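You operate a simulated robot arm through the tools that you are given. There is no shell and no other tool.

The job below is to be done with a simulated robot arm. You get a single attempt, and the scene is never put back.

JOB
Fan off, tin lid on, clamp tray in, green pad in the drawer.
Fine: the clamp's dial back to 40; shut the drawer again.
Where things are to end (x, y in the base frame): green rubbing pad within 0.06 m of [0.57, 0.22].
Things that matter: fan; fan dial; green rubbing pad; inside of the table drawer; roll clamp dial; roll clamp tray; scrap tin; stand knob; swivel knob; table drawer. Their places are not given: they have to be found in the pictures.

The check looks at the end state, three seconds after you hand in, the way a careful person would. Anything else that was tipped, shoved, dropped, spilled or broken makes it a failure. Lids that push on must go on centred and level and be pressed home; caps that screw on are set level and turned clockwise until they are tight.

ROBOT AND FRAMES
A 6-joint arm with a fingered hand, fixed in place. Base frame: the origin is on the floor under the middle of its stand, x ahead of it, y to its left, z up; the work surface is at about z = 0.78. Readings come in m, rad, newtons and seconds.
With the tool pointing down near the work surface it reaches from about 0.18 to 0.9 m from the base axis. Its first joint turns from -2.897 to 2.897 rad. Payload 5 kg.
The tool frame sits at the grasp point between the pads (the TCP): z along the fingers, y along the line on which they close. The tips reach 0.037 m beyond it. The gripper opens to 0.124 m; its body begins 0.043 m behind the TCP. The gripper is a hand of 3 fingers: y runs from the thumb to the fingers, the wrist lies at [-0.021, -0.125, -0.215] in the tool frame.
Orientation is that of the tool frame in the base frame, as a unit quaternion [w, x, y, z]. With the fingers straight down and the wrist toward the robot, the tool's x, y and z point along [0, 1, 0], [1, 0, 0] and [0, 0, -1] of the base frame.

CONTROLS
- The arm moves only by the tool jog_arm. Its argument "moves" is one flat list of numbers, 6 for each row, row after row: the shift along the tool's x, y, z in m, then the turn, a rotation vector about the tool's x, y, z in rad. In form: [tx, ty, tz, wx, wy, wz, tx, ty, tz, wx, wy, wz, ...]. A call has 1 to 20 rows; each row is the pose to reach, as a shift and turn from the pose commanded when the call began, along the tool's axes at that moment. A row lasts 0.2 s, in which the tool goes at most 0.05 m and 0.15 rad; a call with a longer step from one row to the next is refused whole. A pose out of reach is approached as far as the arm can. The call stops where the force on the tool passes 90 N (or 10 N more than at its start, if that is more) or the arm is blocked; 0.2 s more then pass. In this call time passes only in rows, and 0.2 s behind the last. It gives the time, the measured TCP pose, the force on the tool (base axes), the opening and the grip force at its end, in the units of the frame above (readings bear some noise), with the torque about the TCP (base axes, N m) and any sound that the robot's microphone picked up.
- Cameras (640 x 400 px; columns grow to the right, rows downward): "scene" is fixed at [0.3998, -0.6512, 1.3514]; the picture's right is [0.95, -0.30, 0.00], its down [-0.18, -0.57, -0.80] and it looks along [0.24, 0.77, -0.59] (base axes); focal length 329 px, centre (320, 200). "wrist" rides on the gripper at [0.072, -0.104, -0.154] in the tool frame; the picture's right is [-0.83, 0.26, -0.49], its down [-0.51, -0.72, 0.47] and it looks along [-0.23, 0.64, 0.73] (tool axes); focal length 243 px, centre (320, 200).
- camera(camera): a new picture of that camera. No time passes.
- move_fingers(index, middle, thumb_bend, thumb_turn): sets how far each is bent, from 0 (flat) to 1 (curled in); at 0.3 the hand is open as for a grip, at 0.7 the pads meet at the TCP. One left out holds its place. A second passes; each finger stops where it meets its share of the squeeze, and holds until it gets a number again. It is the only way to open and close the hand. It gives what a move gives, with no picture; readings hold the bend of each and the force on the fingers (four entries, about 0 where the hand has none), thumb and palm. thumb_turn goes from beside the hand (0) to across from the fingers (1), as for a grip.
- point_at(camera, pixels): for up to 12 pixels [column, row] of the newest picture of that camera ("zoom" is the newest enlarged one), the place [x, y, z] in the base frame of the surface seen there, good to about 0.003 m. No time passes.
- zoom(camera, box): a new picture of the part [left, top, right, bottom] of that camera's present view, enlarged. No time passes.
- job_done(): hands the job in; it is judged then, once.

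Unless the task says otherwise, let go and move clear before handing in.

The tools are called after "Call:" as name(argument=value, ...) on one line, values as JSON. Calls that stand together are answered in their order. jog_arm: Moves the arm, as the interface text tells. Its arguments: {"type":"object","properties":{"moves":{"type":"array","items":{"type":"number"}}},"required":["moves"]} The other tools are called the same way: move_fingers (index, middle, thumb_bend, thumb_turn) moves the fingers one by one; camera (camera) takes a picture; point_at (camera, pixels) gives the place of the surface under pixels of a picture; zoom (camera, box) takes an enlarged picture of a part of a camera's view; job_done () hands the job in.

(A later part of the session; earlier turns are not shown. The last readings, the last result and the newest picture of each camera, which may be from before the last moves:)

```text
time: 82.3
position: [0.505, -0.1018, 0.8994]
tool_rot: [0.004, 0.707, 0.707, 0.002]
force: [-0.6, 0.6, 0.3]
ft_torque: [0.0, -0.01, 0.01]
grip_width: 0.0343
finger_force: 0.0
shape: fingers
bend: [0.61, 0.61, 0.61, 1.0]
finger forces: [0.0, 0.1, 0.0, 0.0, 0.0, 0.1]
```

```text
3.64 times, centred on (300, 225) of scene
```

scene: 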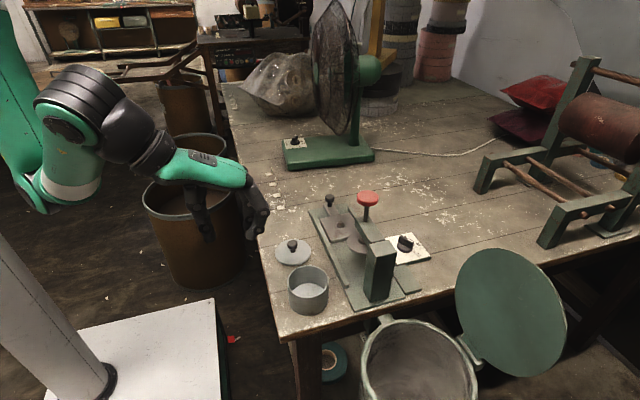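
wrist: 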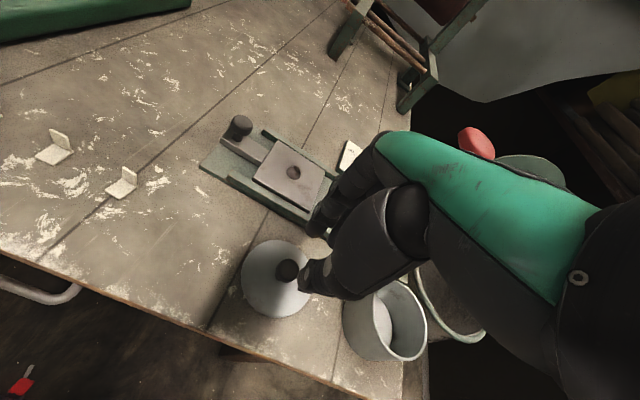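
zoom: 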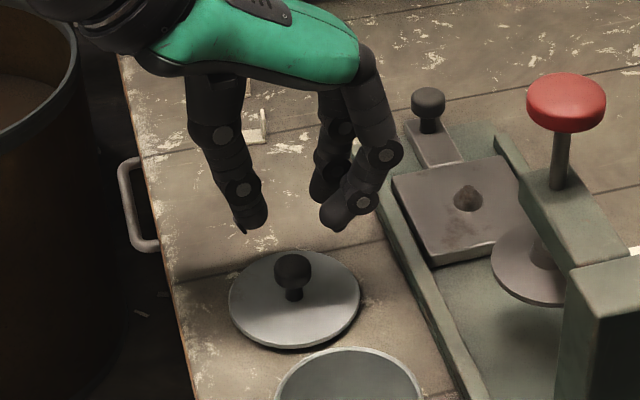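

The knob is centred between thumb and fingertips. I descend to z≈0.83 (tips just above the lid).

Call:
jog_arm(moves=[0, 0, 0.03, 0, 0, 0, 0, 0, 0.055, 0, 0, 0, 0, 0, 0.069, 0, 0, 0])

Call:
zoom(camera="scene", box=[260, 200, 330, 280])

Call:
zoom(camera="wrist", box=[240, 180, 400, 320])

```text
time: 83.2
position: [0.506, -0.1019, 0.8319]
tool_rot: [0.007, 0.707, 0.708, 0.001]
force: [-0.6, 1.1, 3.1]
ft_torque: [0.06, 0.0, -0.03]
grip_width: 0.0338
finger_force: 1.7
shape: fingers
bend: [0.61, 0.61, 0.61, 1.0]
finger forces: [1.5, 1.1, 0.0, 0.0, 1.2, 0.0]
```

```text
5.00 times, centred on (295, 240) of scene
```

zoom: 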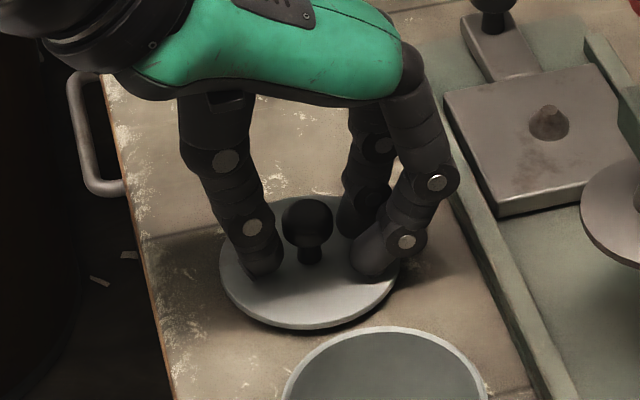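

```text
2.86 times, centred on (320, 250) of wrist
```

zoom: 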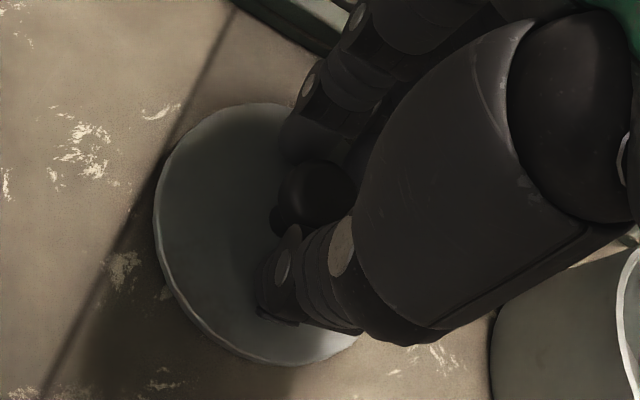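

The tips lightly touch the lid (3 N), so I raise 4 mm and close on the knob.

Call:
jog_arm(moves=[0, 0, -0.004, 0, 0, 0])

Call:
move_fingers(index=0.74, middle=0.74, thumb_bend=0.74)

Call:
zoom(camera="scene", box=[260, 200, 330, 280])

```text
time: 83.5
position: [0.5054, -0.1023, 0.8342]
tool_rot: [0.005, 0.708, 0.707, 0.001]
force: [0.1, 0.2, 0.3]
ft_torque: [0.0, 0.01, 0.01]
grip_width: 0.0341
finger_force: 0.0
shape: fingers
bend: [0.61, 0.61, 0.61, 1.0]
finger forces: [0.0, 0.1, 0.0, 0.1, 0.0, 0.0]
```

```text
time: 84.5
position: [0.5058, -0.1033, 0.8346]
tool_rot: [0.006, 0.707, 0.707, 0.002]
force: [0.7, -0.5, 2.1]
ft_torque: [-0.02, 0.09, 0.01]
grip_width: 0.0186
finger_force: 15.2
shape: fingers
bend: [0.73, 0.73, 0.67, 1.0]
finger forces: [11.5, 5.4, 0.1, 0.1, 13.4, 0.1]
```

```text
5.00 times, centred on (295, 240) of scene
```

zoom: 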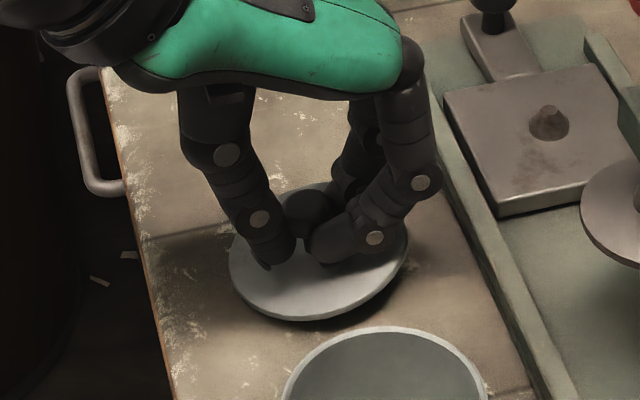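

The knob is gripped (≈13 N), but the lid seems slightly tilted in the picture. I measure its rim heights.

Call:
camera(camera="wrist")

Call:
zoom(camera="scene", box=[260, 200, 330, 280])

Call:
point_at(camera="zoom", pixels=[[235, 250], [245, 285], [275, 305], [310, 315], [350, 300], [390, 270], [404, 240], [280, 195], [300, 188], [250, 280], [330, 290], [280, 280]])

Call:
zoom(camera="wrist", box=[240, 180, 400, 320])

```text
taken
```

wrist: 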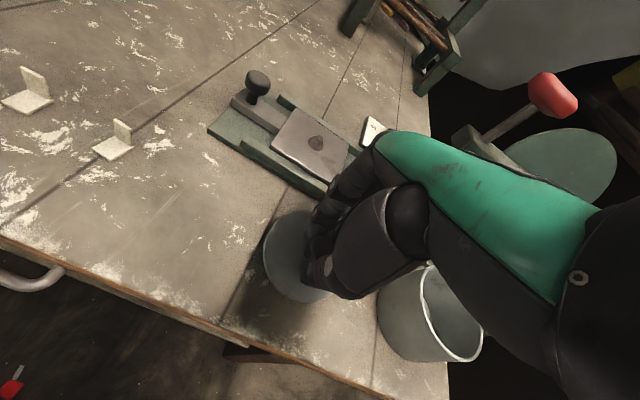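

```text
5.00 times, centred on (295, 240) of scene
```

zoom: 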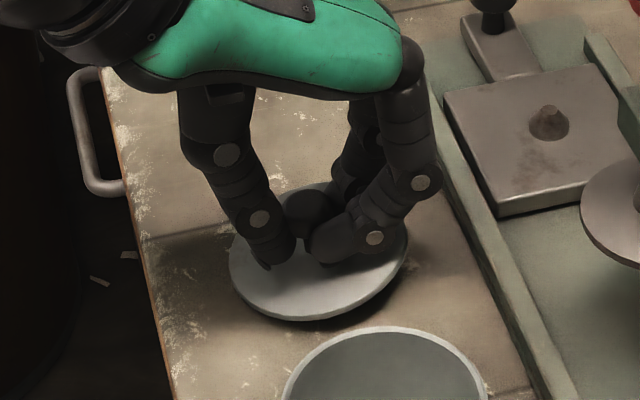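

```text
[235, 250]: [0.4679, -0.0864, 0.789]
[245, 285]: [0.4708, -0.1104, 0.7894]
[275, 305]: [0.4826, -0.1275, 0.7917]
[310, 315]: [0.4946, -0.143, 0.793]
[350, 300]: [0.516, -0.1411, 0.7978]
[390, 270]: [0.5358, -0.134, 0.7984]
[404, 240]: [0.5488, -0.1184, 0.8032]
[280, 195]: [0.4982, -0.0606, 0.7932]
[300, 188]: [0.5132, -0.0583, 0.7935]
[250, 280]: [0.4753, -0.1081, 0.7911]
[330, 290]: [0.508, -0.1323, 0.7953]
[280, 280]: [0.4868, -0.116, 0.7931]
```

```text
2.86 times, centred on (320, 250) of wrist
```

zoom: 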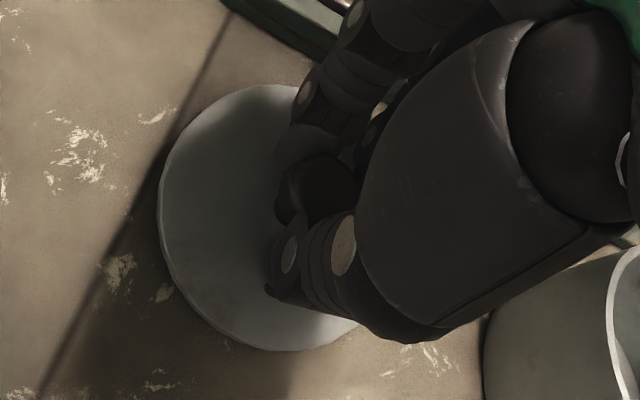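

The lid was pulled to a ~10° tilt by the curling fingers (0.789 vs 0.803). I release and regrip more symmetrically.

Call:
move_fingers(index=0.6, middle=0.6, thumb_bend=0.6)

Call:
zoom(camera="scene", box=[260, 200, 330, 280])

Call:
point_at(camera="zoom", pixels=[[227, 260], [240, 295], [275, 315], [310, 325], [350, 315], [390, 285], [398, 262], [308, 210], [308, 225], [310, 255]])

```text
time: 85.5
position: [0.5055, -0.1033, 0.8351]
tool_rot: [0.005, 0.707, 0.707, 0.001]
force: [-0.3, 0.5, 0.0]
ft_torque: [-0.01, 0.02, -0.03]
grip_width: 0.0361
finger_force: 0.1
shape: fingers
bend: [0.6, 0.6, 0.6, 1.0]
finger forces: [0.1, 0.1, 0.0, 0.1, 0.0, 0.0]
```

```text
5.00 times, centred on (295, 240) of scene
```

zoom: 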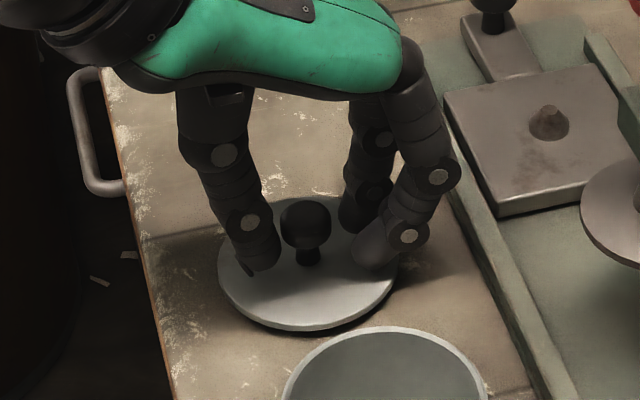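

```text
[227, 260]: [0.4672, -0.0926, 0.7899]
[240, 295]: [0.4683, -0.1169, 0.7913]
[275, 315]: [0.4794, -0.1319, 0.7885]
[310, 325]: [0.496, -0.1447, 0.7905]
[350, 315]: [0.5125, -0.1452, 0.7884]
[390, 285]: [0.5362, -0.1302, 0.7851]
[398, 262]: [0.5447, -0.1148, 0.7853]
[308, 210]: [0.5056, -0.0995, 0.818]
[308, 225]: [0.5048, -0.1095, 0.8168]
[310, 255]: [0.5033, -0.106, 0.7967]
```

Lid is flat again. The knob sits ~4 mm toward the thumb and ~2.5 mm toward +y of the finger centre, so I shift and close evenly with a smaller squeeze.

Call:
jog_arm(moves=[0.0025, -0.0045, 0, 0, 0, 0])

Call:
move_fingers(index=0.68, middle=0.68, thumb_bend=0.68)

Call:
zoom(camera="scene", box=[260, 200, 330, 280])

Call:
point_at(camera="zoom", pixels=[[227, 260], [240, 295], [275, 315], [310, 325], [350, 315], [390, 285], [397, 262], [300, 200], [260, 290], [340, 300]])

```text
time: 86.0
position: [0.5031, -0.1008, 0.8361]
tool_rot: [0.004, 0.707, 0.707, 0.001]
force: [0.2, -0.2, 0.4]
ft_torque: [0.0, 0.0, 0.0]
grip_width: 0.0359
finger_force: 0.1
shape: fingers
bend: [0.6, 0.6, 0.6, 1.0]
finger forces: [0.0, 0.0, 0.0, 0.0, 0.0, 0.0]
```

```text
time: 87.0
position: [0.5015, -0.1003, 0.8349]
tool_rot: [0.005, 0.707, 0.707, 0.001]
force: [0.7, 0.1, -0.4]
ft_torque: [0.0, 0.01, 0.0]
grip_width: 0.0229
finger_force: 3.8
shape: fingers
bend: [0.65, 0.67, 0.65, 1.0]
finger forces: [2.9, 1.2, 0.1, 0.1, 4.2, 0.1]
```

```text
5.00 times, centred on (295, 240) of scene
```

zoom: 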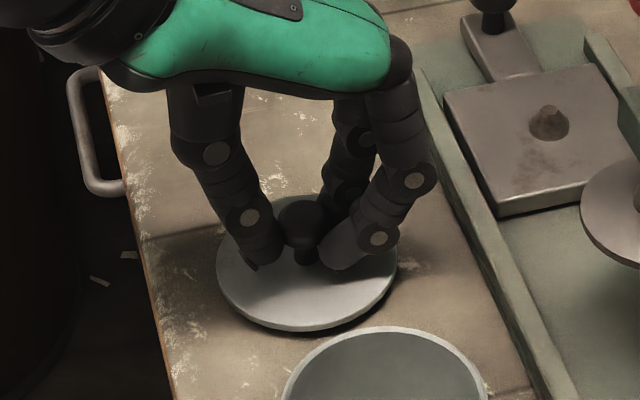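

```text
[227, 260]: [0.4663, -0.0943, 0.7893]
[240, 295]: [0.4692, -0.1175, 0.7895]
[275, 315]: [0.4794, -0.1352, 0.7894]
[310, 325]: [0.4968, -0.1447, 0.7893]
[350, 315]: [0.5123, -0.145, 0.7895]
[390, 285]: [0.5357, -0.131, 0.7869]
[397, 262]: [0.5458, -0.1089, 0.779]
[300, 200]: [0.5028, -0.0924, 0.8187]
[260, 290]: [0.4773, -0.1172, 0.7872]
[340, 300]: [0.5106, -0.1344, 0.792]
```

Symmetric grip now: lid flat (0.789 all around), 3.8 N. I tighten slightly and lift 2 cm to check that it stays level.

Call:
move_fingers(index=0.695, middle=0.7, thumb_bend=0.7)

Call:
jog_arm(moves=[0, 0, -0.008, 0, 0, 0, 0, 0, -0.02, 0, 0, 0])

Call:
zoom(camera="scene", box=[260, 200, 330, 280])

```text
time: 88.0
position: [0.5008, -0.0999, 0.8355]
tool_rot: [0.005, 0.707, 0.707, 0.002]
force: [-0.5, -1.4, 0.1]
ft_torque: [0.02, 0.01, -0.05]
grip_width: 0.0219
finger_force: 6.2
shape: fingers
bend: [0.66, 0.68, 0.65, 1.0]
finger forces: [3.5, 2.2, 0.1, 0.0, 6.4, 0.0]
```

```text
time: 88.5
position: [0.501, -0.1005, 0.8543]
tool_rot: [0.005, 0.708, 0.707, 0.002]
force: [0.2, -0.2, -0.7]
ft_torque: [0.02, -0.02, 0.02]
grip_width: 0.022
finger_force: 6.2
shape: fingers
bend: [0.66, 0.68, 0.65, 1.0]
finger forces: [3.6, 2.2, 0.0, 0.0, 6.4, 0.0]
```

```text
5.00 times, centred on (295, 240) of scene
```

zoom: 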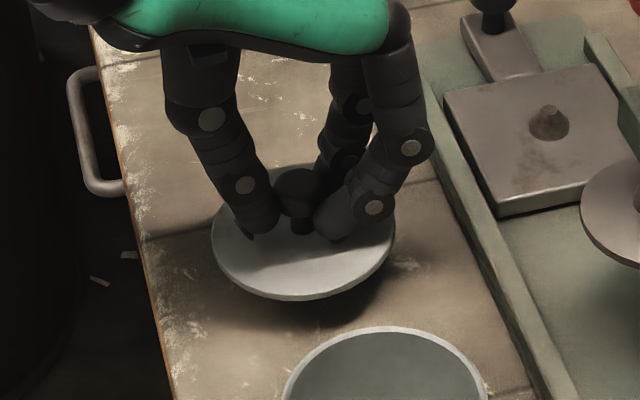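

Call:
point_at(camera="zoom", pixels=[[214, 235], [220, 260], [245, 283], [280, 295], [320, 293], [360, 275], [388, 245], [260, 178], [240, 265], [300, 280], [350, 265], [375, 250]])

Call:
camera(camera="wrist")

Call:
zoom(camera="wrist", box=[240, 180, 480, 380])

```text
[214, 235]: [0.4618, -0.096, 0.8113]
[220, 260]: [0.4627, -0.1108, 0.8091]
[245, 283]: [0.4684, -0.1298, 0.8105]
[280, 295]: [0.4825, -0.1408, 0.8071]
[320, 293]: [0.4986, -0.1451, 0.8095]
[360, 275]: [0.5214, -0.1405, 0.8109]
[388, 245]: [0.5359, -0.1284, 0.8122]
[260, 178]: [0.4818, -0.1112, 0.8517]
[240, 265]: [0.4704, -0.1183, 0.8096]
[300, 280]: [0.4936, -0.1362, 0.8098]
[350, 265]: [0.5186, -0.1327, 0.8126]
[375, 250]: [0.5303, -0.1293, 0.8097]
```

```text
taken
```

wrist: 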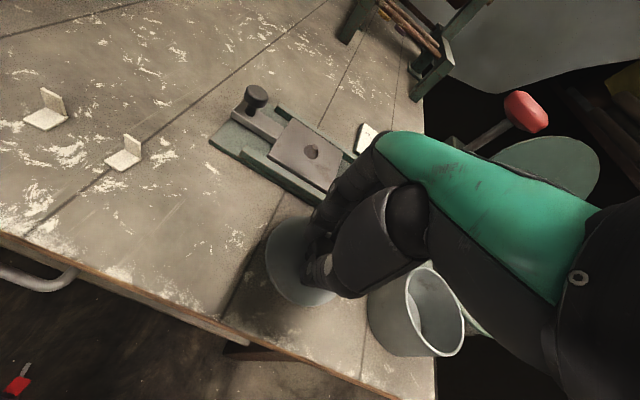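

```text
2.00 times, centred on (360, 280) of wrist
```

zoom: 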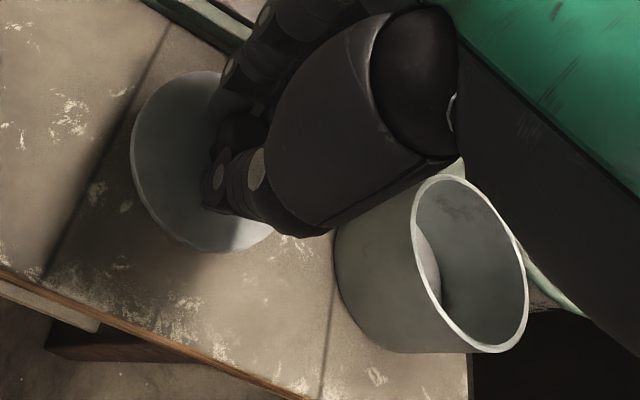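

The lid hangs level (z≈0.81 all round), centre ≈(0.5025,−0.103). I lift it above the rim and move it over the tin by (+0.002, −0.1335).

Call:
jog_arm(moves=[0, 0, -0.03, 0, 0, 0, 0, 0, -0.06, 0, 0, 0, -0.03, 0.001, -0.062, 0, 0, 0, -0.065, 0.001, -0.062, 0, 0, 0, -0.1, 0.002, -0.062, 0, 0, 0, -0.1335, 0.002, -0.062, 0, 0, 0, -0.1335, 0.002, -0.062, 0, 0, 0])

Call:
camera(camera="scene")

Call:
zoom(camera="scene", box=[265, 210, 355, 320])

```text
time: 90.2
position: [0.5028, -0.2338, 0.9167]
tool_rot: [0.005, 0.707, 0.707, 0.001]
force: [-0.5, 0.1, 0.8]
ft_torque: [0.02, 0.0, 0.0]
grip_width: 0.0219
finger_force: 5.7
shape: fingers
bend: [0.66, 0.68, 0.65, 1.0]
finger forces: [3.6, 2.2, 0.1, 0.0, 6.2, 0.0]
```

```text
taken
```

scene: 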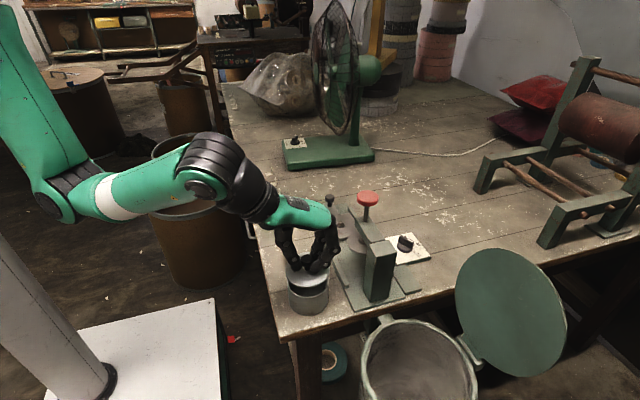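

```text
3.64 times, centred on (310, 265) of scene
```

zoom: 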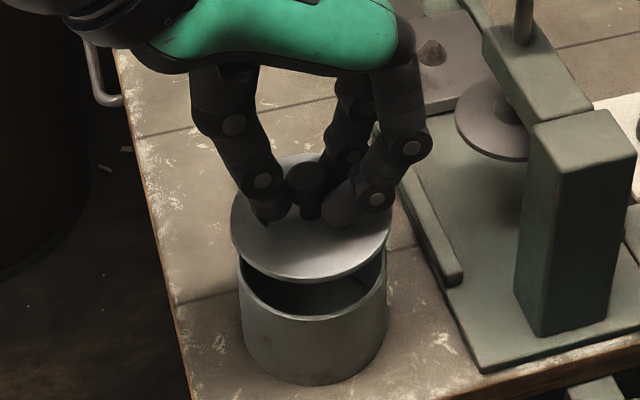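

The lid is above the tin. I measure its rim now to verify centring over (0.5045, −0.2365).

Call:
point_at(camera="zoom", pixels=[[232, 215], [234, 235], [245, 257], [265, 272], [295, 279], [330, 276], [360, 262], [382, 240], [391, 218], [285, 158], [300, 265], [250, 240]])

Call:
point_at(camera="zoom", pixels=[[240, 275], [244, 295], [265, 313], [300, 322], [340, 317], [370, 300], [386, 275], [386, 262]])

Call:
camera(camera="wrist")

```text
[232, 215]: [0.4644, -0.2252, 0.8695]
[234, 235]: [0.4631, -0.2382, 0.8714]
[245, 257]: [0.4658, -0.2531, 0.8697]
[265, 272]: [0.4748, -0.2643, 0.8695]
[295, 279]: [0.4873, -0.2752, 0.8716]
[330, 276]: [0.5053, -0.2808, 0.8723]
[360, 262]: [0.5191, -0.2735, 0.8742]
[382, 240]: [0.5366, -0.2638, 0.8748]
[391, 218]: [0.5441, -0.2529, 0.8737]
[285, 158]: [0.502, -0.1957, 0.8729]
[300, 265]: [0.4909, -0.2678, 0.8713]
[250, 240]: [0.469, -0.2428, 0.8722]
```

```text
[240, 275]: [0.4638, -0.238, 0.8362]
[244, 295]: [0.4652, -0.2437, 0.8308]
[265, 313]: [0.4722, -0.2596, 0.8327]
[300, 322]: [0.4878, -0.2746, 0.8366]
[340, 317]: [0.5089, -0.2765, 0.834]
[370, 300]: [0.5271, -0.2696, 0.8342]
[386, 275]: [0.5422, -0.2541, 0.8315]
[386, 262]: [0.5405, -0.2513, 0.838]
```

```text
taken
```

wrist: 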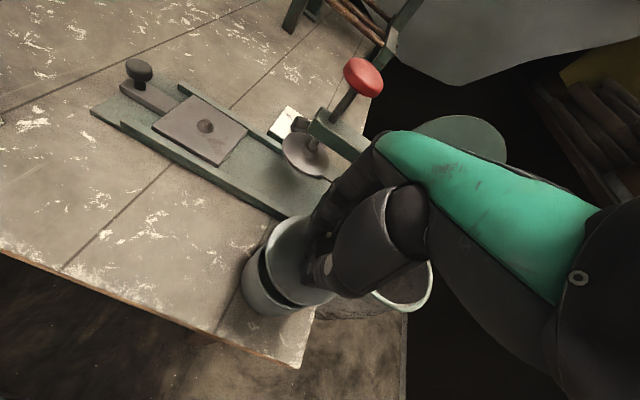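

Lid is centred within ~1.5 mm, but its +x side is about 4 mm higher (≈3°). I correct tilt and offset and lower to just above the rim.

Call:
jog_arm(moves=[0.0015, 0.0027, 0.008, 0.05, 0, 0, 0.0015, 0.0027, 0.017, 0.05, 0, 0])

Call:
zoom(camera="scene", box=[265, 210, 355, 320])

Call:
point_at(camera="zoom", pixels=[[232, 235], [236, 255], [250, 275], [275, 288], [300, 293], [330, 290], [360, 276], [382, 255], [391, 235], [265, 275], [320, 280], [370, 255]])

```text
time: 90.8
position: [0.5056, -0.2331, 0.9008]
tool_rot: [-0.012, 0.707, 0.707, -0.017]
force: [0.2, 0.6, -1.2]
ft_torque: [-0.02, 0.0, -0.03]
grip_width: 0.0216
finger_force: 5.4
shape: fingers
bend: [0.66, 0.68, 0.65, 1.0]
finger forces: [3.7, 2.3, 0.1, 0.0, 6.2, 0.0]
```

```text
3.64 times, centred on (310, 265) of scene
```

zoom: 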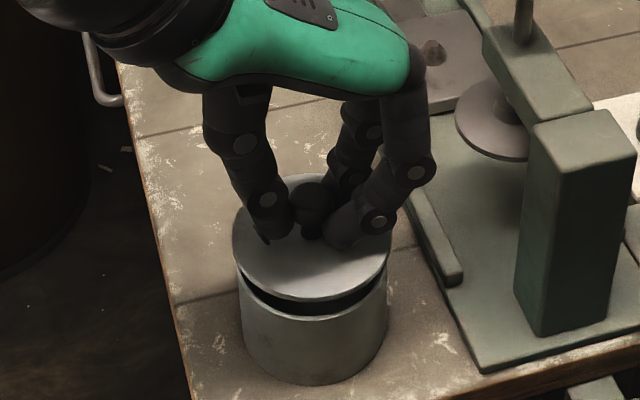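

```text
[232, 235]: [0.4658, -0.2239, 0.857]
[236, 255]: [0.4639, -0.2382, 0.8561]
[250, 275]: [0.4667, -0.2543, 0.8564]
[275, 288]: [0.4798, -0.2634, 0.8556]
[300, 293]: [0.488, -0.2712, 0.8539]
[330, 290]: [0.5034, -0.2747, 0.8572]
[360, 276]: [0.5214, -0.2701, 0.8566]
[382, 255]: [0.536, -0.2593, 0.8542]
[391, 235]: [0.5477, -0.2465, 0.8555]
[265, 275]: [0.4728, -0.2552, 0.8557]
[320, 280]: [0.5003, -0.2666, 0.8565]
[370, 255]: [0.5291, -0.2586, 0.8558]
```

Level now (0.8556 ±0.001) and centred within ~1 mm. I lower onto the rim watching the force.

Call:
jog_arm(moves=[-0.001, 0, 0.004, 0, 0, 0, -0.001, 0, 0.008, 0, 0, 0, -0.001, 0, 0.01, 0, 0, 0])

Call:
zoom(camera="scene", box=[265, 210, 355, 320])

```text
time: 91.5
position: [0.505, -0.2341, 0.8912]
tool_rot: [-0.012, 0.707, 0.707, -0.016]
force: [-1.5, 0.1, 1.6]
ft_torque: [0.0, 0.03, -0.01]
grip_width: 0.0212
finger_force: 5.8
shape: fingers
bend: [0.66, 0.68, 0.65, 1.0]
finger forces: [3.0, 2.2, 0.0, 0.0, 6.8, 0.1]
```

```text
3.64 times, centred on (310, 265) of scene
```

zoom: 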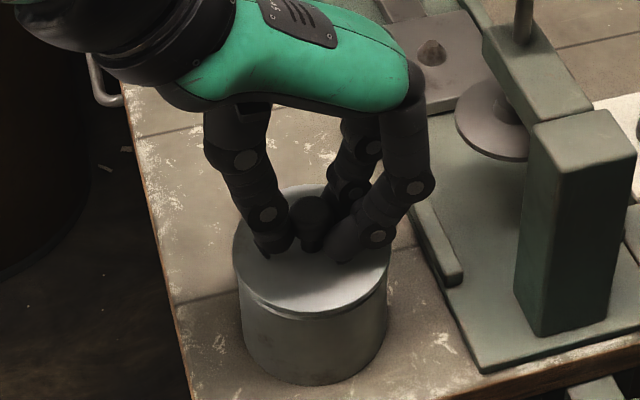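

First light contact; the lid sits on the rim. I push a few mm more while still holding, then look.

Call:
jog_arm(moves=[0, 0, 0.002, 0, 0, 0, 0, 0, 0.004, 0, 0, 0])

Call:
zoom(camera="scene", box=[275, 230, 345, 320])

Call:
point_at(camera="zoom", pixels=[[210, 200], [220, 225], [240, 242], [275, 256], [310, 258], [350, 246], [380, 222], [392, 200], [300, 245], [300, 268], [240, 255], [370, 240]])

```text
time: 92.2
position: [0.5045, -0.2327, 0.8883]
tool_rot: [-0.012, 0.707, 0.707, -0.016]
force: [0.3, -0.7, 12.5]
ft_torque: [0.2, -0.17, -0.01]
grip_width: 0.0182
finger_force: 9.0
shape: fingers
bend: [0.67, 0.69, 0.67, 1.0]
finger forces: [11.3, 2.3, 0.0, 0.1, 4.3, 0.1]
```

```text
4.44 times, centred on (310, 275) of scene
```

zoom: 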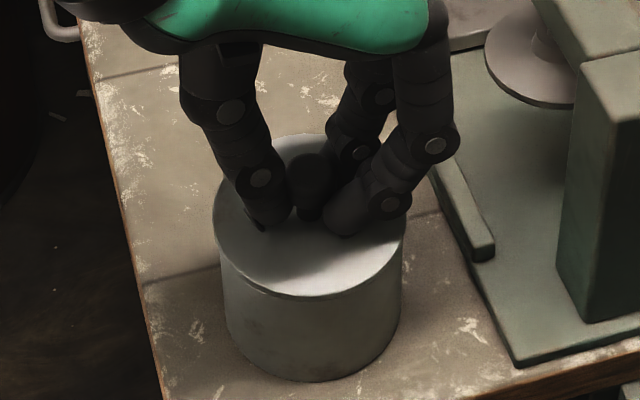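

```text
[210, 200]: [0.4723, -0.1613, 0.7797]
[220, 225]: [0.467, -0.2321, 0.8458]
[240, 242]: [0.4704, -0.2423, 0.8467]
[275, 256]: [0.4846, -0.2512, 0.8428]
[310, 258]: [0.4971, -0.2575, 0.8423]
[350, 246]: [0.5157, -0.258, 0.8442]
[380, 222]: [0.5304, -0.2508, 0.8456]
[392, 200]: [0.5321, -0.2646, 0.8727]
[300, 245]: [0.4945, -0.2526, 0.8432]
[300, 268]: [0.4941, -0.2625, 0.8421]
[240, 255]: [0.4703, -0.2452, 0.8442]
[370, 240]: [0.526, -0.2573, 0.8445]
```

Lid top ≈0.844, sitting evenly. I release, raise, and check before pressing it home.

Call:
move_fingers(index=0.57, middle=0.57, thumb_bend=0.57)

Call:
jog_arm(moves=[0, 0, -0.02, 0, 0, 0, 0, 0, -0.05, 0, 0, 0, 0, 0, -0.08, 0, 0, 0])

Call:
camera(camera="scene")

Call:
zoom(camera="scene", box=[275, 230, 345, 320])

Call:
point_at(camera="zoom", pixels=[[215, 215], [222, 245], [245, 275], [280, 293], [315, 297], [350, 288], [385, 262], [402, 232], [300, 140], [300, 165], [360, 155], [250, 160]])

```text
time: 93.2
position: [0.5058, -0.2333, 0.8878]
tool_rot: [-0.011, 0.707, 0.707, -0.016]
force: [-4.2, -1.0, 28.5]
ft_torque: [0.25, -0.26, -0.01]
grip_width: 0.0334
finger_force: 14.9
shape: fingers
bend: [0.65, 0.58, 0.56, 1.0]
finger forces: [24.3, 4.6, 0.0, 0.0, 0.0, 0.1]
```

```text
time: 94.0
position: [0.5087, -0.2323, 0.9664]
tool_rot: [-0.014, 0.707, 0.707, -0.016]
force: [0.1, 0.2, 0.8]
ft_torque: [0.0, 0.0, 0.01]
grip_width: 0.0485
finger_force: 0.0
shape: fingers
bend: [0.56, 0.56, 0.56, 1.0]
finger forces: [0.0, 0.1, 0.0, 0.1, 0.0, 0.0]
```

```text
taken
```

scene: 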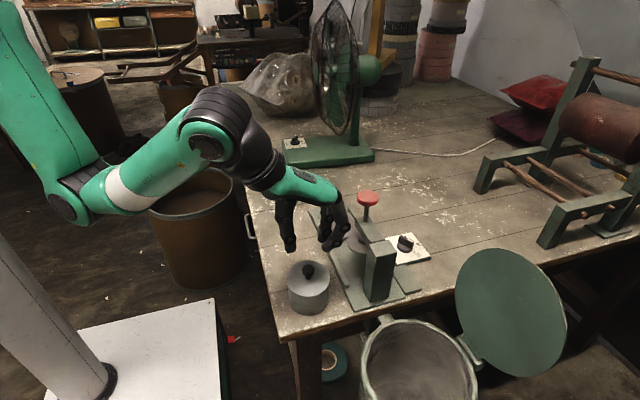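

```text
4.44 times, centred on (310, 275) of scene
```

zoom: 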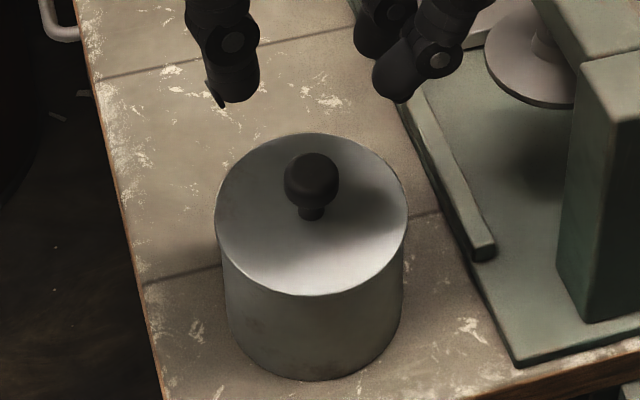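

```text
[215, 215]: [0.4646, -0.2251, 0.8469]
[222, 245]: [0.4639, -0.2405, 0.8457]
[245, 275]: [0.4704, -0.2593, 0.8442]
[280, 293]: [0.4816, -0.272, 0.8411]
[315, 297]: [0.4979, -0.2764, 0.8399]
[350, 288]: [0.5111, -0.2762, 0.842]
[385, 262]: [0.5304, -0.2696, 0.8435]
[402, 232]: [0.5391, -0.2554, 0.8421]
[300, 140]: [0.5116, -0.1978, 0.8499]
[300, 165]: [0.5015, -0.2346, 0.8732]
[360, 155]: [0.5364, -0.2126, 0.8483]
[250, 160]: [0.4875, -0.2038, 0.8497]
```

The lid is on, but its back edge is ~8 mm... about 0.850 versus 0.840 in front, so it needs pressing home. I level the hand, close the fingers and come down on the knob centre.

Call:
move_fingers(index=0.7, middle=0.7, thumb_bend=0.7)

Call:
jog_arm(moves=[-0.0035, -0.002, 0.02, -0.044, 0, 0, -0.0035, -0.002, 0.044, -0.044, 0, 0])

Call:
zoom(camera="scene", box=[275, 210, 345, 310])

Call:
camera(camera="wrist")

```text
time: 95.0
position: [0.509, -0.2329, 0.9668]
tool_rot: [-0.012, 0.707, 0.707, -0.016]
force: [0.1, -0.7, 0.0]
ft_torque: [0.0, 0.0, 0.0]
grip_width: 0.0078
finger_force: 0.0
shape: fingers
bend: [0.7, 0.7, 0.7, 1.0]
finger forces: [0.0, 0.0, 0.1, 0.0, 0.0, 0.0]
```

```text
time: 95.5
position: [0.5042, -0.2369, 0.9221]
tool_rot: [0.004, 0.707, 0.707, -0.001]
force: [-0.8, 1.0, -0.6]
ft_torque: [0.01, -0.04, -0.02]
grip_width: 0.0077
finger_force: 0.1
shape: fingers
bend: [0.7, 0.7, 0.7, 1.0]
finger forces: [0.0, 0.1, 0.0, 0.0, 0.0, 0.1]
```

```text
4.00 times, centred on (310, 260) of scene
```

zoom: 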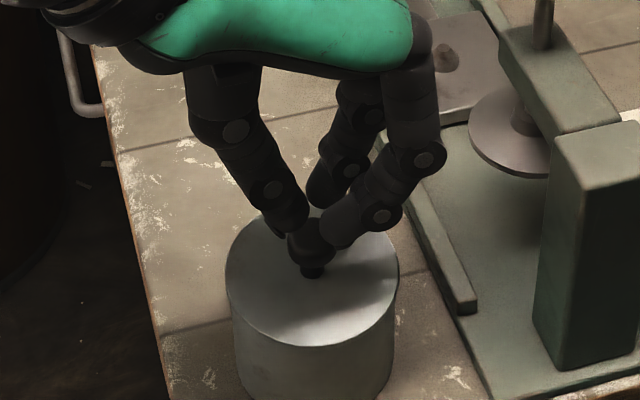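

```text
taken
```

wrist: 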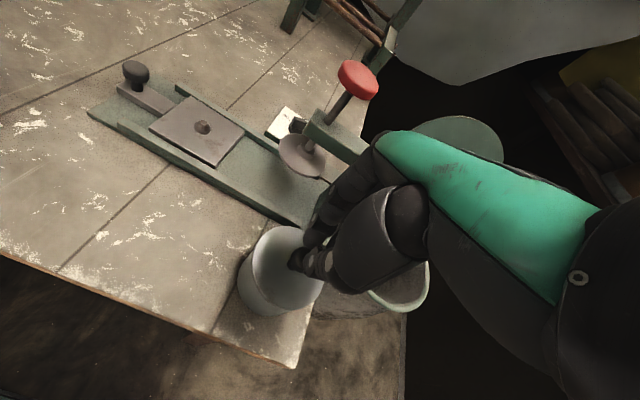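

Fingertips are just above the knob, ~3 mm to +x. I shift −x 3 mm and press down in small steps.

Call:
jog_arm(moves=[0, -0.003, 0.005, 0, 0, 0, 0, -0.003, 0.009, 0, 0, 0, 0, -0.003, 0.012, 0, 0, 0])

```text
time: 96.3
position: [0.5026, -0.2363, 0.9121]
tool_rot: [0.005, 0.707, 0.707, 0.0]
force: [2.9, 1.4, 11.8]
ft_torque: [0.14, -0.21, -0.01]
grip_width: 0.0065
finger_force: 6.7
shape: fingers
bend: [0.7, 0.7, 0.7, 1.0]
finger forces: [13.1, 0.1, 0.0, 0.1, 0.0, 0.0]
```

Only the index touches the knob's edge, so this press is lopsided. I'll instead straddle the knob and press the lid plate with all three fingertips.

Call:
jog_arm(moves=[0, 0, -0.02, 0, 0, 0, 0.006, 0.003, -0.03, 0, 0, 0])

Call:
move_fingers(index=0.55, middle=0.55, thumb_bend=0.55)

Call:
zoom(camera="scene", box=[275, 210, 345, 310])

Call:
point_at(camera="zoom", pixels=[[310, 245], [310, 232], [300, 245], [325, 245], [228, 270], [235, 295], [270, 335], [320, 345], [360, 330], [395, 290], [280, 210], [350, 205]])

```text
time: 97.0
position: [0.5051, -0.231, 0.9397]
tool_rot: [0.002, 0.707, 0.707, -0.002]
force: [-0.6, -0.3, -0.9]
ft_torque: [-0.02, -0.01, 0.0]
grip_width: 0.0074
finger_force: 0.1
shape: fingers
bend: [0.7, 0.7, 0.7, 1.0]
finger forces: [0.0, 0.0, 0.0, 0.1, 0.0, 0.0]
```

```text
time: 98.0
position: [0.504, -0.2306, 0.94]
tool_rot: [0.003, 0.707, 0.707, -0.001]
force: [0.2, 0.4, -0.5]
ft_torque: [0.01, -0.01, 0.03]
grip_width: 0.0514
finger_force: 0.0
shape: fingers
bend: [0.55, 0.55, 0.55, 1.0]
finger forces: [0.0, 0.1, 0.0, 0.0, 0.1, 0.1]
```

```text
4.00 times, centred on (310, 260) of scene
```

zoom: 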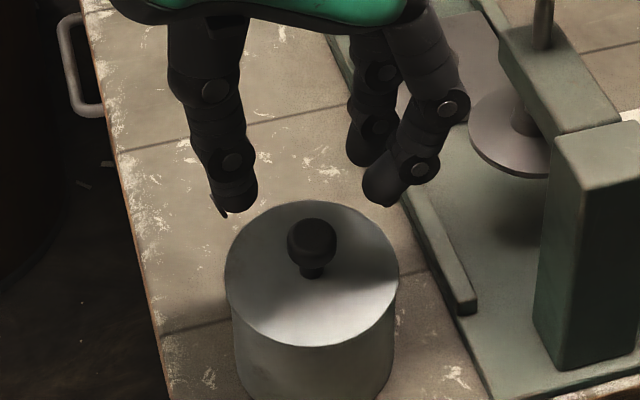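

```text
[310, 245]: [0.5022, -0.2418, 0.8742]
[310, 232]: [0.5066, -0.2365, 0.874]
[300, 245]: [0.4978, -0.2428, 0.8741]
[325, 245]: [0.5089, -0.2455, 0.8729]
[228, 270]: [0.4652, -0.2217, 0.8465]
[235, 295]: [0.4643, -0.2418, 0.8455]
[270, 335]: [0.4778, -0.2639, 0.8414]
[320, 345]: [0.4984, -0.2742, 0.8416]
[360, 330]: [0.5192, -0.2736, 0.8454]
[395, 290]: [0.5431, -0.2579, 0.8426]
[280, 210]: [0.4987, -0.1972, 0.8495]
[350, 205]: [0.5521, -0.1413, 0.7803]
```

Back edge still high (0.8495 vs 0.8416 front). I place the fingertips around the knob, biased toward the back, and press down gently.

Call:
jog_arm(moves=[0.004, -0.001, 0.03, 0, 0, 0, 0.004, -0.001, 0.05, 0, 0, 0, 0.004, -0.001, 0.058, 0, 0, 0])

Call:
zoom(camera="scene", box=[275, 210, 345, 310])

```text
time: 98.8
position: [0.5055, -0.2277, 0.8884]
tool_rot: [0.01, 0.707, 0.707, 0.003]
force: [-2.9, 4.4, 54.8]
ft_torque: [0.87, -1.53, 0.16]
grip_width: 0.0516
finger_force: 27.4
shape: fingers
bend: [0.57, 0.55, 0.54, 1.0]
finger forces: [48.9, 2.3, 0.1, 0.0, 3.4, 0.0]
```

```text
4.00 times, centred on (310, 260) of scene
```

zoom: 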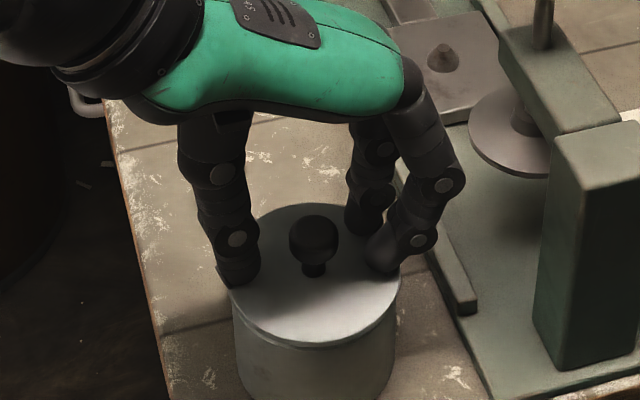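

Index alone carried 49 N and the back edge didn't drop; the lid seems to ride on the rim at the back. I lift off and look closely.

Call:
jog_arm(moves=[0, 0, -0.02, 0, 0, 0, 0, 0, -0.06, 0, 0, 0, 0.04, -0.02, -0.08, 0, 0, 0, 0.07, -0.05, -0.08, 0, 0, 0])

Call:
zoom(camera="scene", box=[280, 245, 340, 320])

Call:
camera(camera="wrist")

```text
time: 99.8
position: [0.4546, -0.1562, 0.9622]
tool_rot: [0.002, 0.707, 0.707, -0.001]
force: [0.5, 0.3, -1.0]
ft_torque: [-0.01, 0.06, 0.05]
grip_width: 0.052
finger_force: 0.1
shape: fingers
bend: [0.55, 0.55, 0.55, 1.0]
finger forces: [0.0, 0.0, 0.1, 0.1, 0.1, 0.1]
```

```text
5.33 times, centred on (310, 282) of scene
```

zoom: 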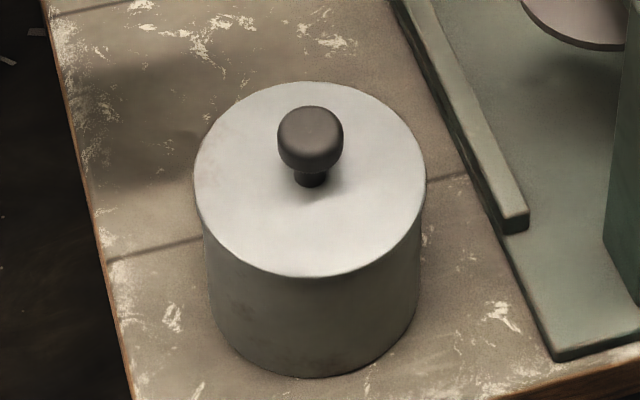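

```text
taken
```

wrist: 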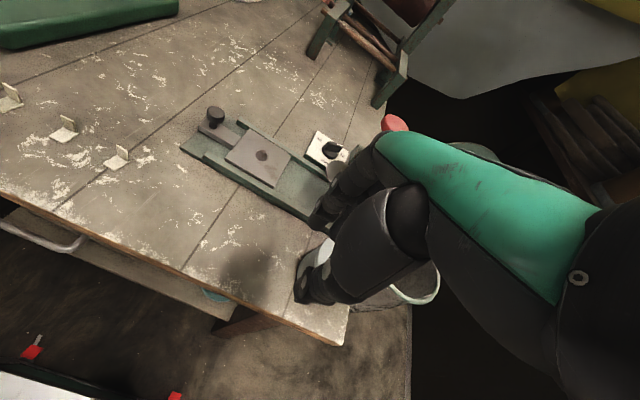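

Call:
point_at(camera="zoom", pixels=[[197, 175], [203, 205], [225, 245], [260, 268], [310, 276], [360, 264], [400, 232], [420, 195], [423, 165], [395, 115], [310, 84], [230, 110]])

Call:
point_at(camera="zoom", pixels=[[310, 125], [310, 110], [295, 130], [330, 130], [310, 175], [210, 250], [310, 290], [415, 240], [260, 282], [370, 275]])

Call:
jog_arm(moves=[-0.03, -0.03, 0, 0, 0, 0, -0.07, -0.06, 0, 0, 0, 0, -0.1, -0.08, 0, 0, 0, 0])

Call:
camera(camera="wrist")

```text
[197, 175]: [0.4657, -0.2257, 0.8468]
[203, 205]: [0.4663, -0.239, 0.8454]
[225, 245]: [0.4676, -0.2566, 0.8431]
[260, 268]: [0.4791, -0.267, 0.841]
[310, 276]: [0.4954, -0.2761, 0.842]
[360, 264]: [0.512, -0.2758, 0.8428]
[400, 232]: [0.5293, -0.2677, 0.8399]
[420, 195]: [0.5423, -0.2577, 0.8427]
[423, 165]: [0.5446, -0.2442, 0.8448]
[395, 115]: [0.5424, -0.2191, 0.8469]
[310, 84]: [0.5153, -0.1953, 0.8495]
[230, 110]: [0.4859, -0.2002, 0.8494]
```

```text
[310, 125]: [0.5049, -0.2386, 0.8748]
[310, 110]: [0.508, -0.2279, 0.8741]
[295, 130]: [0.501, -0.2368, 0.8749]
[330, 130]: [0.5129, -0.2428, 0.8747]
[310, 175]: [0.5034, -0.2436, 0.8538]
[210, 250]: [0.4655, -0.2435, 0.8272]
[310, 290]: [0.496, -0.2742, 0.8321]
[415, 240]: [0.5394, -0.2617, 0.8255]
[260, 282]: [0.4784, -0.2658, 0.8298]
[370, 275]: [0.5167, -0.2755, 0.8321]
```

```text
time: 100.5
position: [0.3738, -0.2557, 0.9632]
tool_rot: [0.003, 0.708, 0.707, -0.001]
force: [-0.1, 0.3, -0.5]
ft_torque: [-0.04, 0.02, 0.01]
grip_width: 0.0519
finger_force: 0.2
shape: fingers
bend: [0.55, 0.55, 0.55, 1.0]
finger forces: [0.1, 0.1, 0.0, 0.0, 0.0, 0.1]
```

```text
taken
```

wrist: 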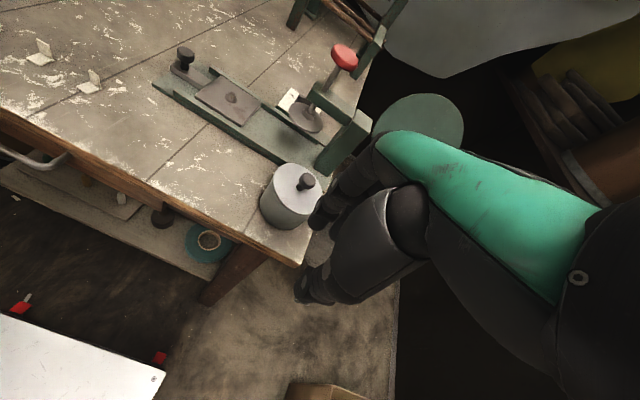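

Call:
zoom(camera="wrist", box=[245, 150, 345, 240])

Call:
point_at(camera="zoom", pixels=[[200, 70], [180, 110], [200, 150], [250, 175], [300, 175], [340, 150], [230, 60], [280, 55], [180, 180], [250, 230], [330, 200], [340, 90]])

```text
4.44 times, centred on (295, 195) of wrist
```

zoom: 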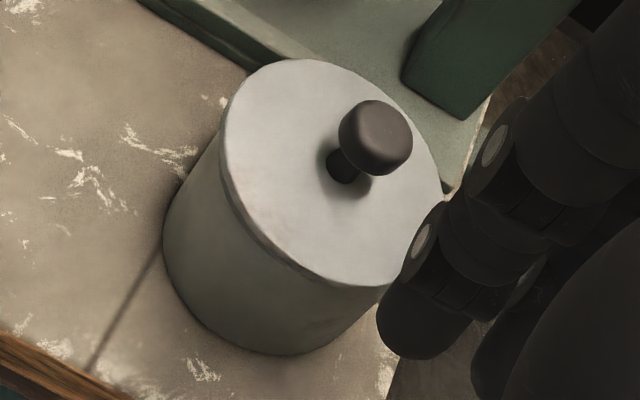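

```text
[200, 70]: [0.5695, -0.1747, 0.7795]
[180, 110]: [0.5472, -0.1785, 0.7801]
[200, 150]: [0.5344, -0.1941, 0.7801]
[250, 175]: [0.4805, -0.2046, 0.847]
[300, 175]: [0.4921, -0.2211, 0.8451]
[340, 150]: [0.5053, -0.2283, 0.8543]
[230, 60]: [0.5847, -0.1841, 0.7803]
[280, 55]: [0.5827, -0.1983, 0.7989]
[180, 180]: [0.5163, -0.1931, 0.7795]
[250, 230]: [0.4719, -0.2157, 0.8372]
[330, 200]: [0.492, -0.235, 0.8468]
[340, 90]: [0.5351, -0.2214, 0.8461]
```

The lid is centred (0.5054,−0.236) but jammed about 5° tilted, back high. I'll re-grip the knob, lift it off, level it, and set it down again.

Call:
move_fingers(index=0.6, middle=0.6, thumb_bend=0.6)

Call:
jog_arm(moves=[0.006, 0.042, 0, 0, 0, 0, 0.012, 0.085, 0, 0, 0, 0, 0.0192, 0.1277, 0, 0, 0, 0, 0.0192, 0.1277, 0.03, 0, 0, 0])

Call:
zoom(camera="scene", box=[275, 210, 345, 310])

Call:
camera(camera="wrist")

```text
time: 101.5
position: [0.374, -0.2561, 0.9635]
tool_rot: [0.003, 0.708, 0.707, -0.001]
force: [0.4, 0.2, -0.1]
ft_torque: [0.04, 0.0, -0.01]
grip_width: 0.0375
finger_force: 0.2
shape: fingers
bend: [0.6, 0.6, 0.6, 1.0]
finger forces: [0.1, 0.1, 0.0, 0.0, 0.0, 0.0]
```

```text
time: 102.5
position: [0.5021, -0.2377, 0.9316]
tool_rot: [0.004, 0.707, 0.707, -0.002]
force: [0.8, -0.1, 1.0]
ft_torque: [0.0, 0.01, 0.0]
grip_width: 0.037
finger_force: 0.1
shape: fingers
bend: [0.6, 0.6, 0.6, 1.0]
finger forces: [0.1, 0.0, 0.1, 0.0, 0.0, 0.0]
```

```text
4.00 times, centred on (310, 260) of scene
```

zoom: 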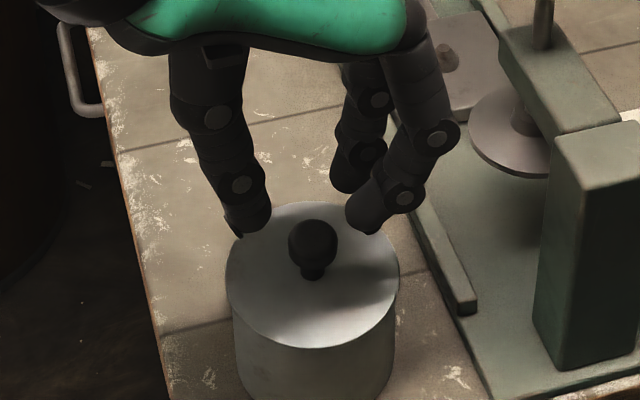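

```text
taken
```

wrist: 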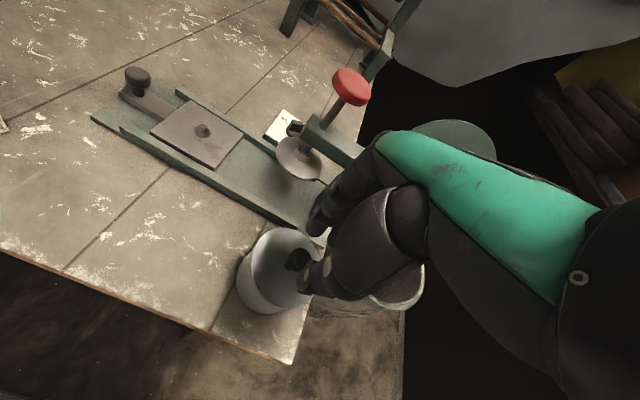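

Knob is centred between the tips. I descend to z≈0.892 and close softly.

Call:
jog_arm(moves=[0, 0, 0.02, 0, 0, 0, 0, 0, 0.04, 0, 0, 0])

Call:
move_fingers(index=0.69, middle=0.69, thumb_bend=0.69)

Call:
jog_arm(moves=[0, 0, -0.01, 0, 0, 0, 0, 0, -0.022, 0, 0, 0])

Call:
zoom(camera="scene", box=[275, 225, 345, 310])

```text
time: 103.2
position: [0.5018, -0.2386, 0.8931]
tool_rot: [0.004, 0.707, 0.707, -0.001]
force: [-0.2, 0.2, 0.5]
ft_torque: [0.02, 0.0, 0.02]
grip_width: 0.0371
finger_force: 0.0
shape: fingers
bend: [0.6, 0.6, 0.6, 1.0]
finger forces: [0.1, 0.1, 0.0, 0.1, 0.1, 0.0]
```

```text
time: 104.2
position: [0.5015, -0.2379, 0.8925]
tool_rot: [0.003, 0.707, 0.707, 0.0]
force: [-0.1, -0.1, 1.0]
ft_torque: [0.0, -0.01, 0.03]
grip_width: 0.0223
finger_force: 4.9
shape: fingers
bend: [0.65, 0.68, 0.65, 1.0]
finger forces: [4.7, 0.6, 0.0, 0.0, 5.0, 0.1]
```

```text
time: 104.8
position: [0.5019, -0.2373, 0.9152]
tool_rot: [0.003, 0.707, 0.707, -0.002]
force: [0.3, 0.2, 0.3]
ft_torque: [0.0, -0.02, -0.01]
grip_width: 0.0222
finger_force: 5.1
shape: fingers
bend: [0.65, 0.68, 0.65, 1.0]
finger forces: [4.7, 0.7, 0.0, 0.0, 5.1, 0.0]
```

```text
4.71 times, centred on (310, 268) of scene
```

zoom: 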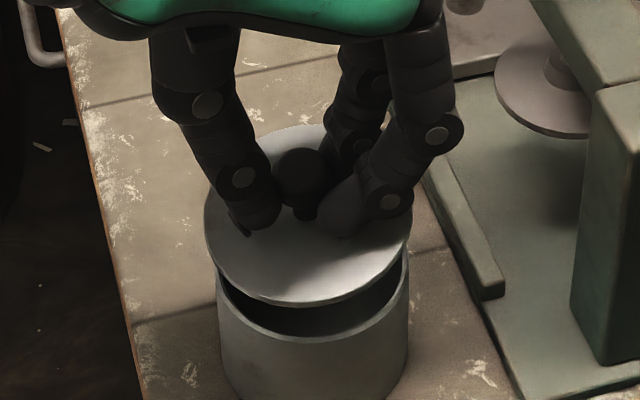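

Lifted clear. I measure the hanging lid's edge heights and the tin rim.

Call:
point_at(camera="zoom", pixels=[[208, 225], [213, 250], [230, 275], [255, 292], [285, 300], [320, 300], [355, 288], [385, 265], [404, 240], [300, 128], [325, 132], [290, 285]])

Call:
point_at(camera="zoom", pixels=[[218, 290], [225, 310], [245, 327], [275, 338], [310, 341], [345, 333], [380, 315], [402, 290], [407, 270]])

```text
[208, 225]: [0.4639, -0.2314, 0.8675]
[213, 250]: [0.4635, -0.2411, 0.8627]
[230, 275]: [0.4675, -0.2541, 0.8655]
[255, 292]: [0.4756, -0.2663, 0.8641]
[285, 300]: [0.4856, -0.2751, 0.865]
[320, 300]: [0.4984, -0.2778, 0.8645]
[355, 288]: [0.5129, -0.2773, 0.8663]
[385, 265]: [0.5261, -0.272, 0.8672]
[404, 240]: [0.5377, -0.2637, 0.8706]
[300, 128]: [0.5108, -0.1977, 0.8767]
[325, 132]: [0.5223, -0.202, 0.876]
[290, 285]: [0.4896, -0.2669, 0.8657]
```

```text
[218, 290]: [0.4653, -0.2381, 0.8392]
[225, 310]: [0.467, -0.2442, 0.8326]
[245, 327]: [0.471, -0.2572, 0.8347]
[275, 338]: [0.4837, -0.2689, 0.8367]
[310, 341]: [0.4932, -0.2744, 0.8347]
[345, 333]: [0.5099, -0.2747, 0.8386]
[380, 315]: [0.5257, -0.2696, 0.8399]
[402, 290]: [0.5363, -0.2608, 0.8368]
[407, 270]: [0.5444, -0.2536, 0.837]
```

The lid hangs ~10° tilted (high toward +x,+y) because I gripped it tilted. I rotate the hand to level it, compensating the shift.

Call:
jog_arm(moves=[0.0038, 0.0029, -0.003, 0.0625, -0.0665, 0, 0.0076, 0.0058, -0.005, 0.125, -0.133, 0, 0.0076, 0.0058, -0.005, 0.125, -0.133, 0])

Call:
zoom(camera="scene", box=[275, 225, 345, 310])

```text
time: 105.5
position: [0.5075, -0.2312, 0.9202]
tool_rot: [0.006, 0.703, 0.705, -0.092]
force: [0.5, 0.0, -0.2]
ft_torque: [-0.01, -0.03, -0.03]
grip_width: 0.0223
finger_force: 5.7
shape: fingers
bend: [0.65, 0.68, 0.65, 1.0]
finger forces: [4.8, 0.7, 0.1, 0.0, 5.1, 0.0]
```

```text
4.71 times, centred on (310, 268) of scene
```

zoom: 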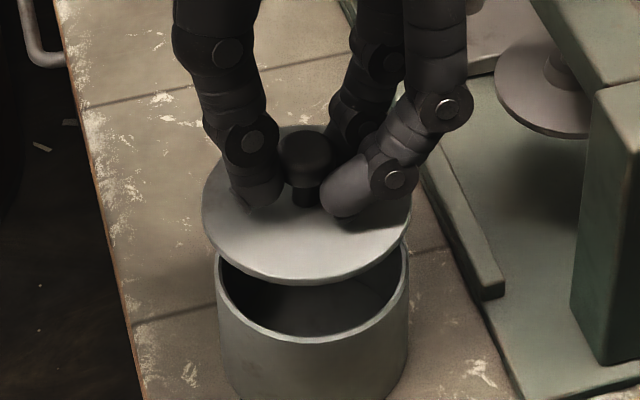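

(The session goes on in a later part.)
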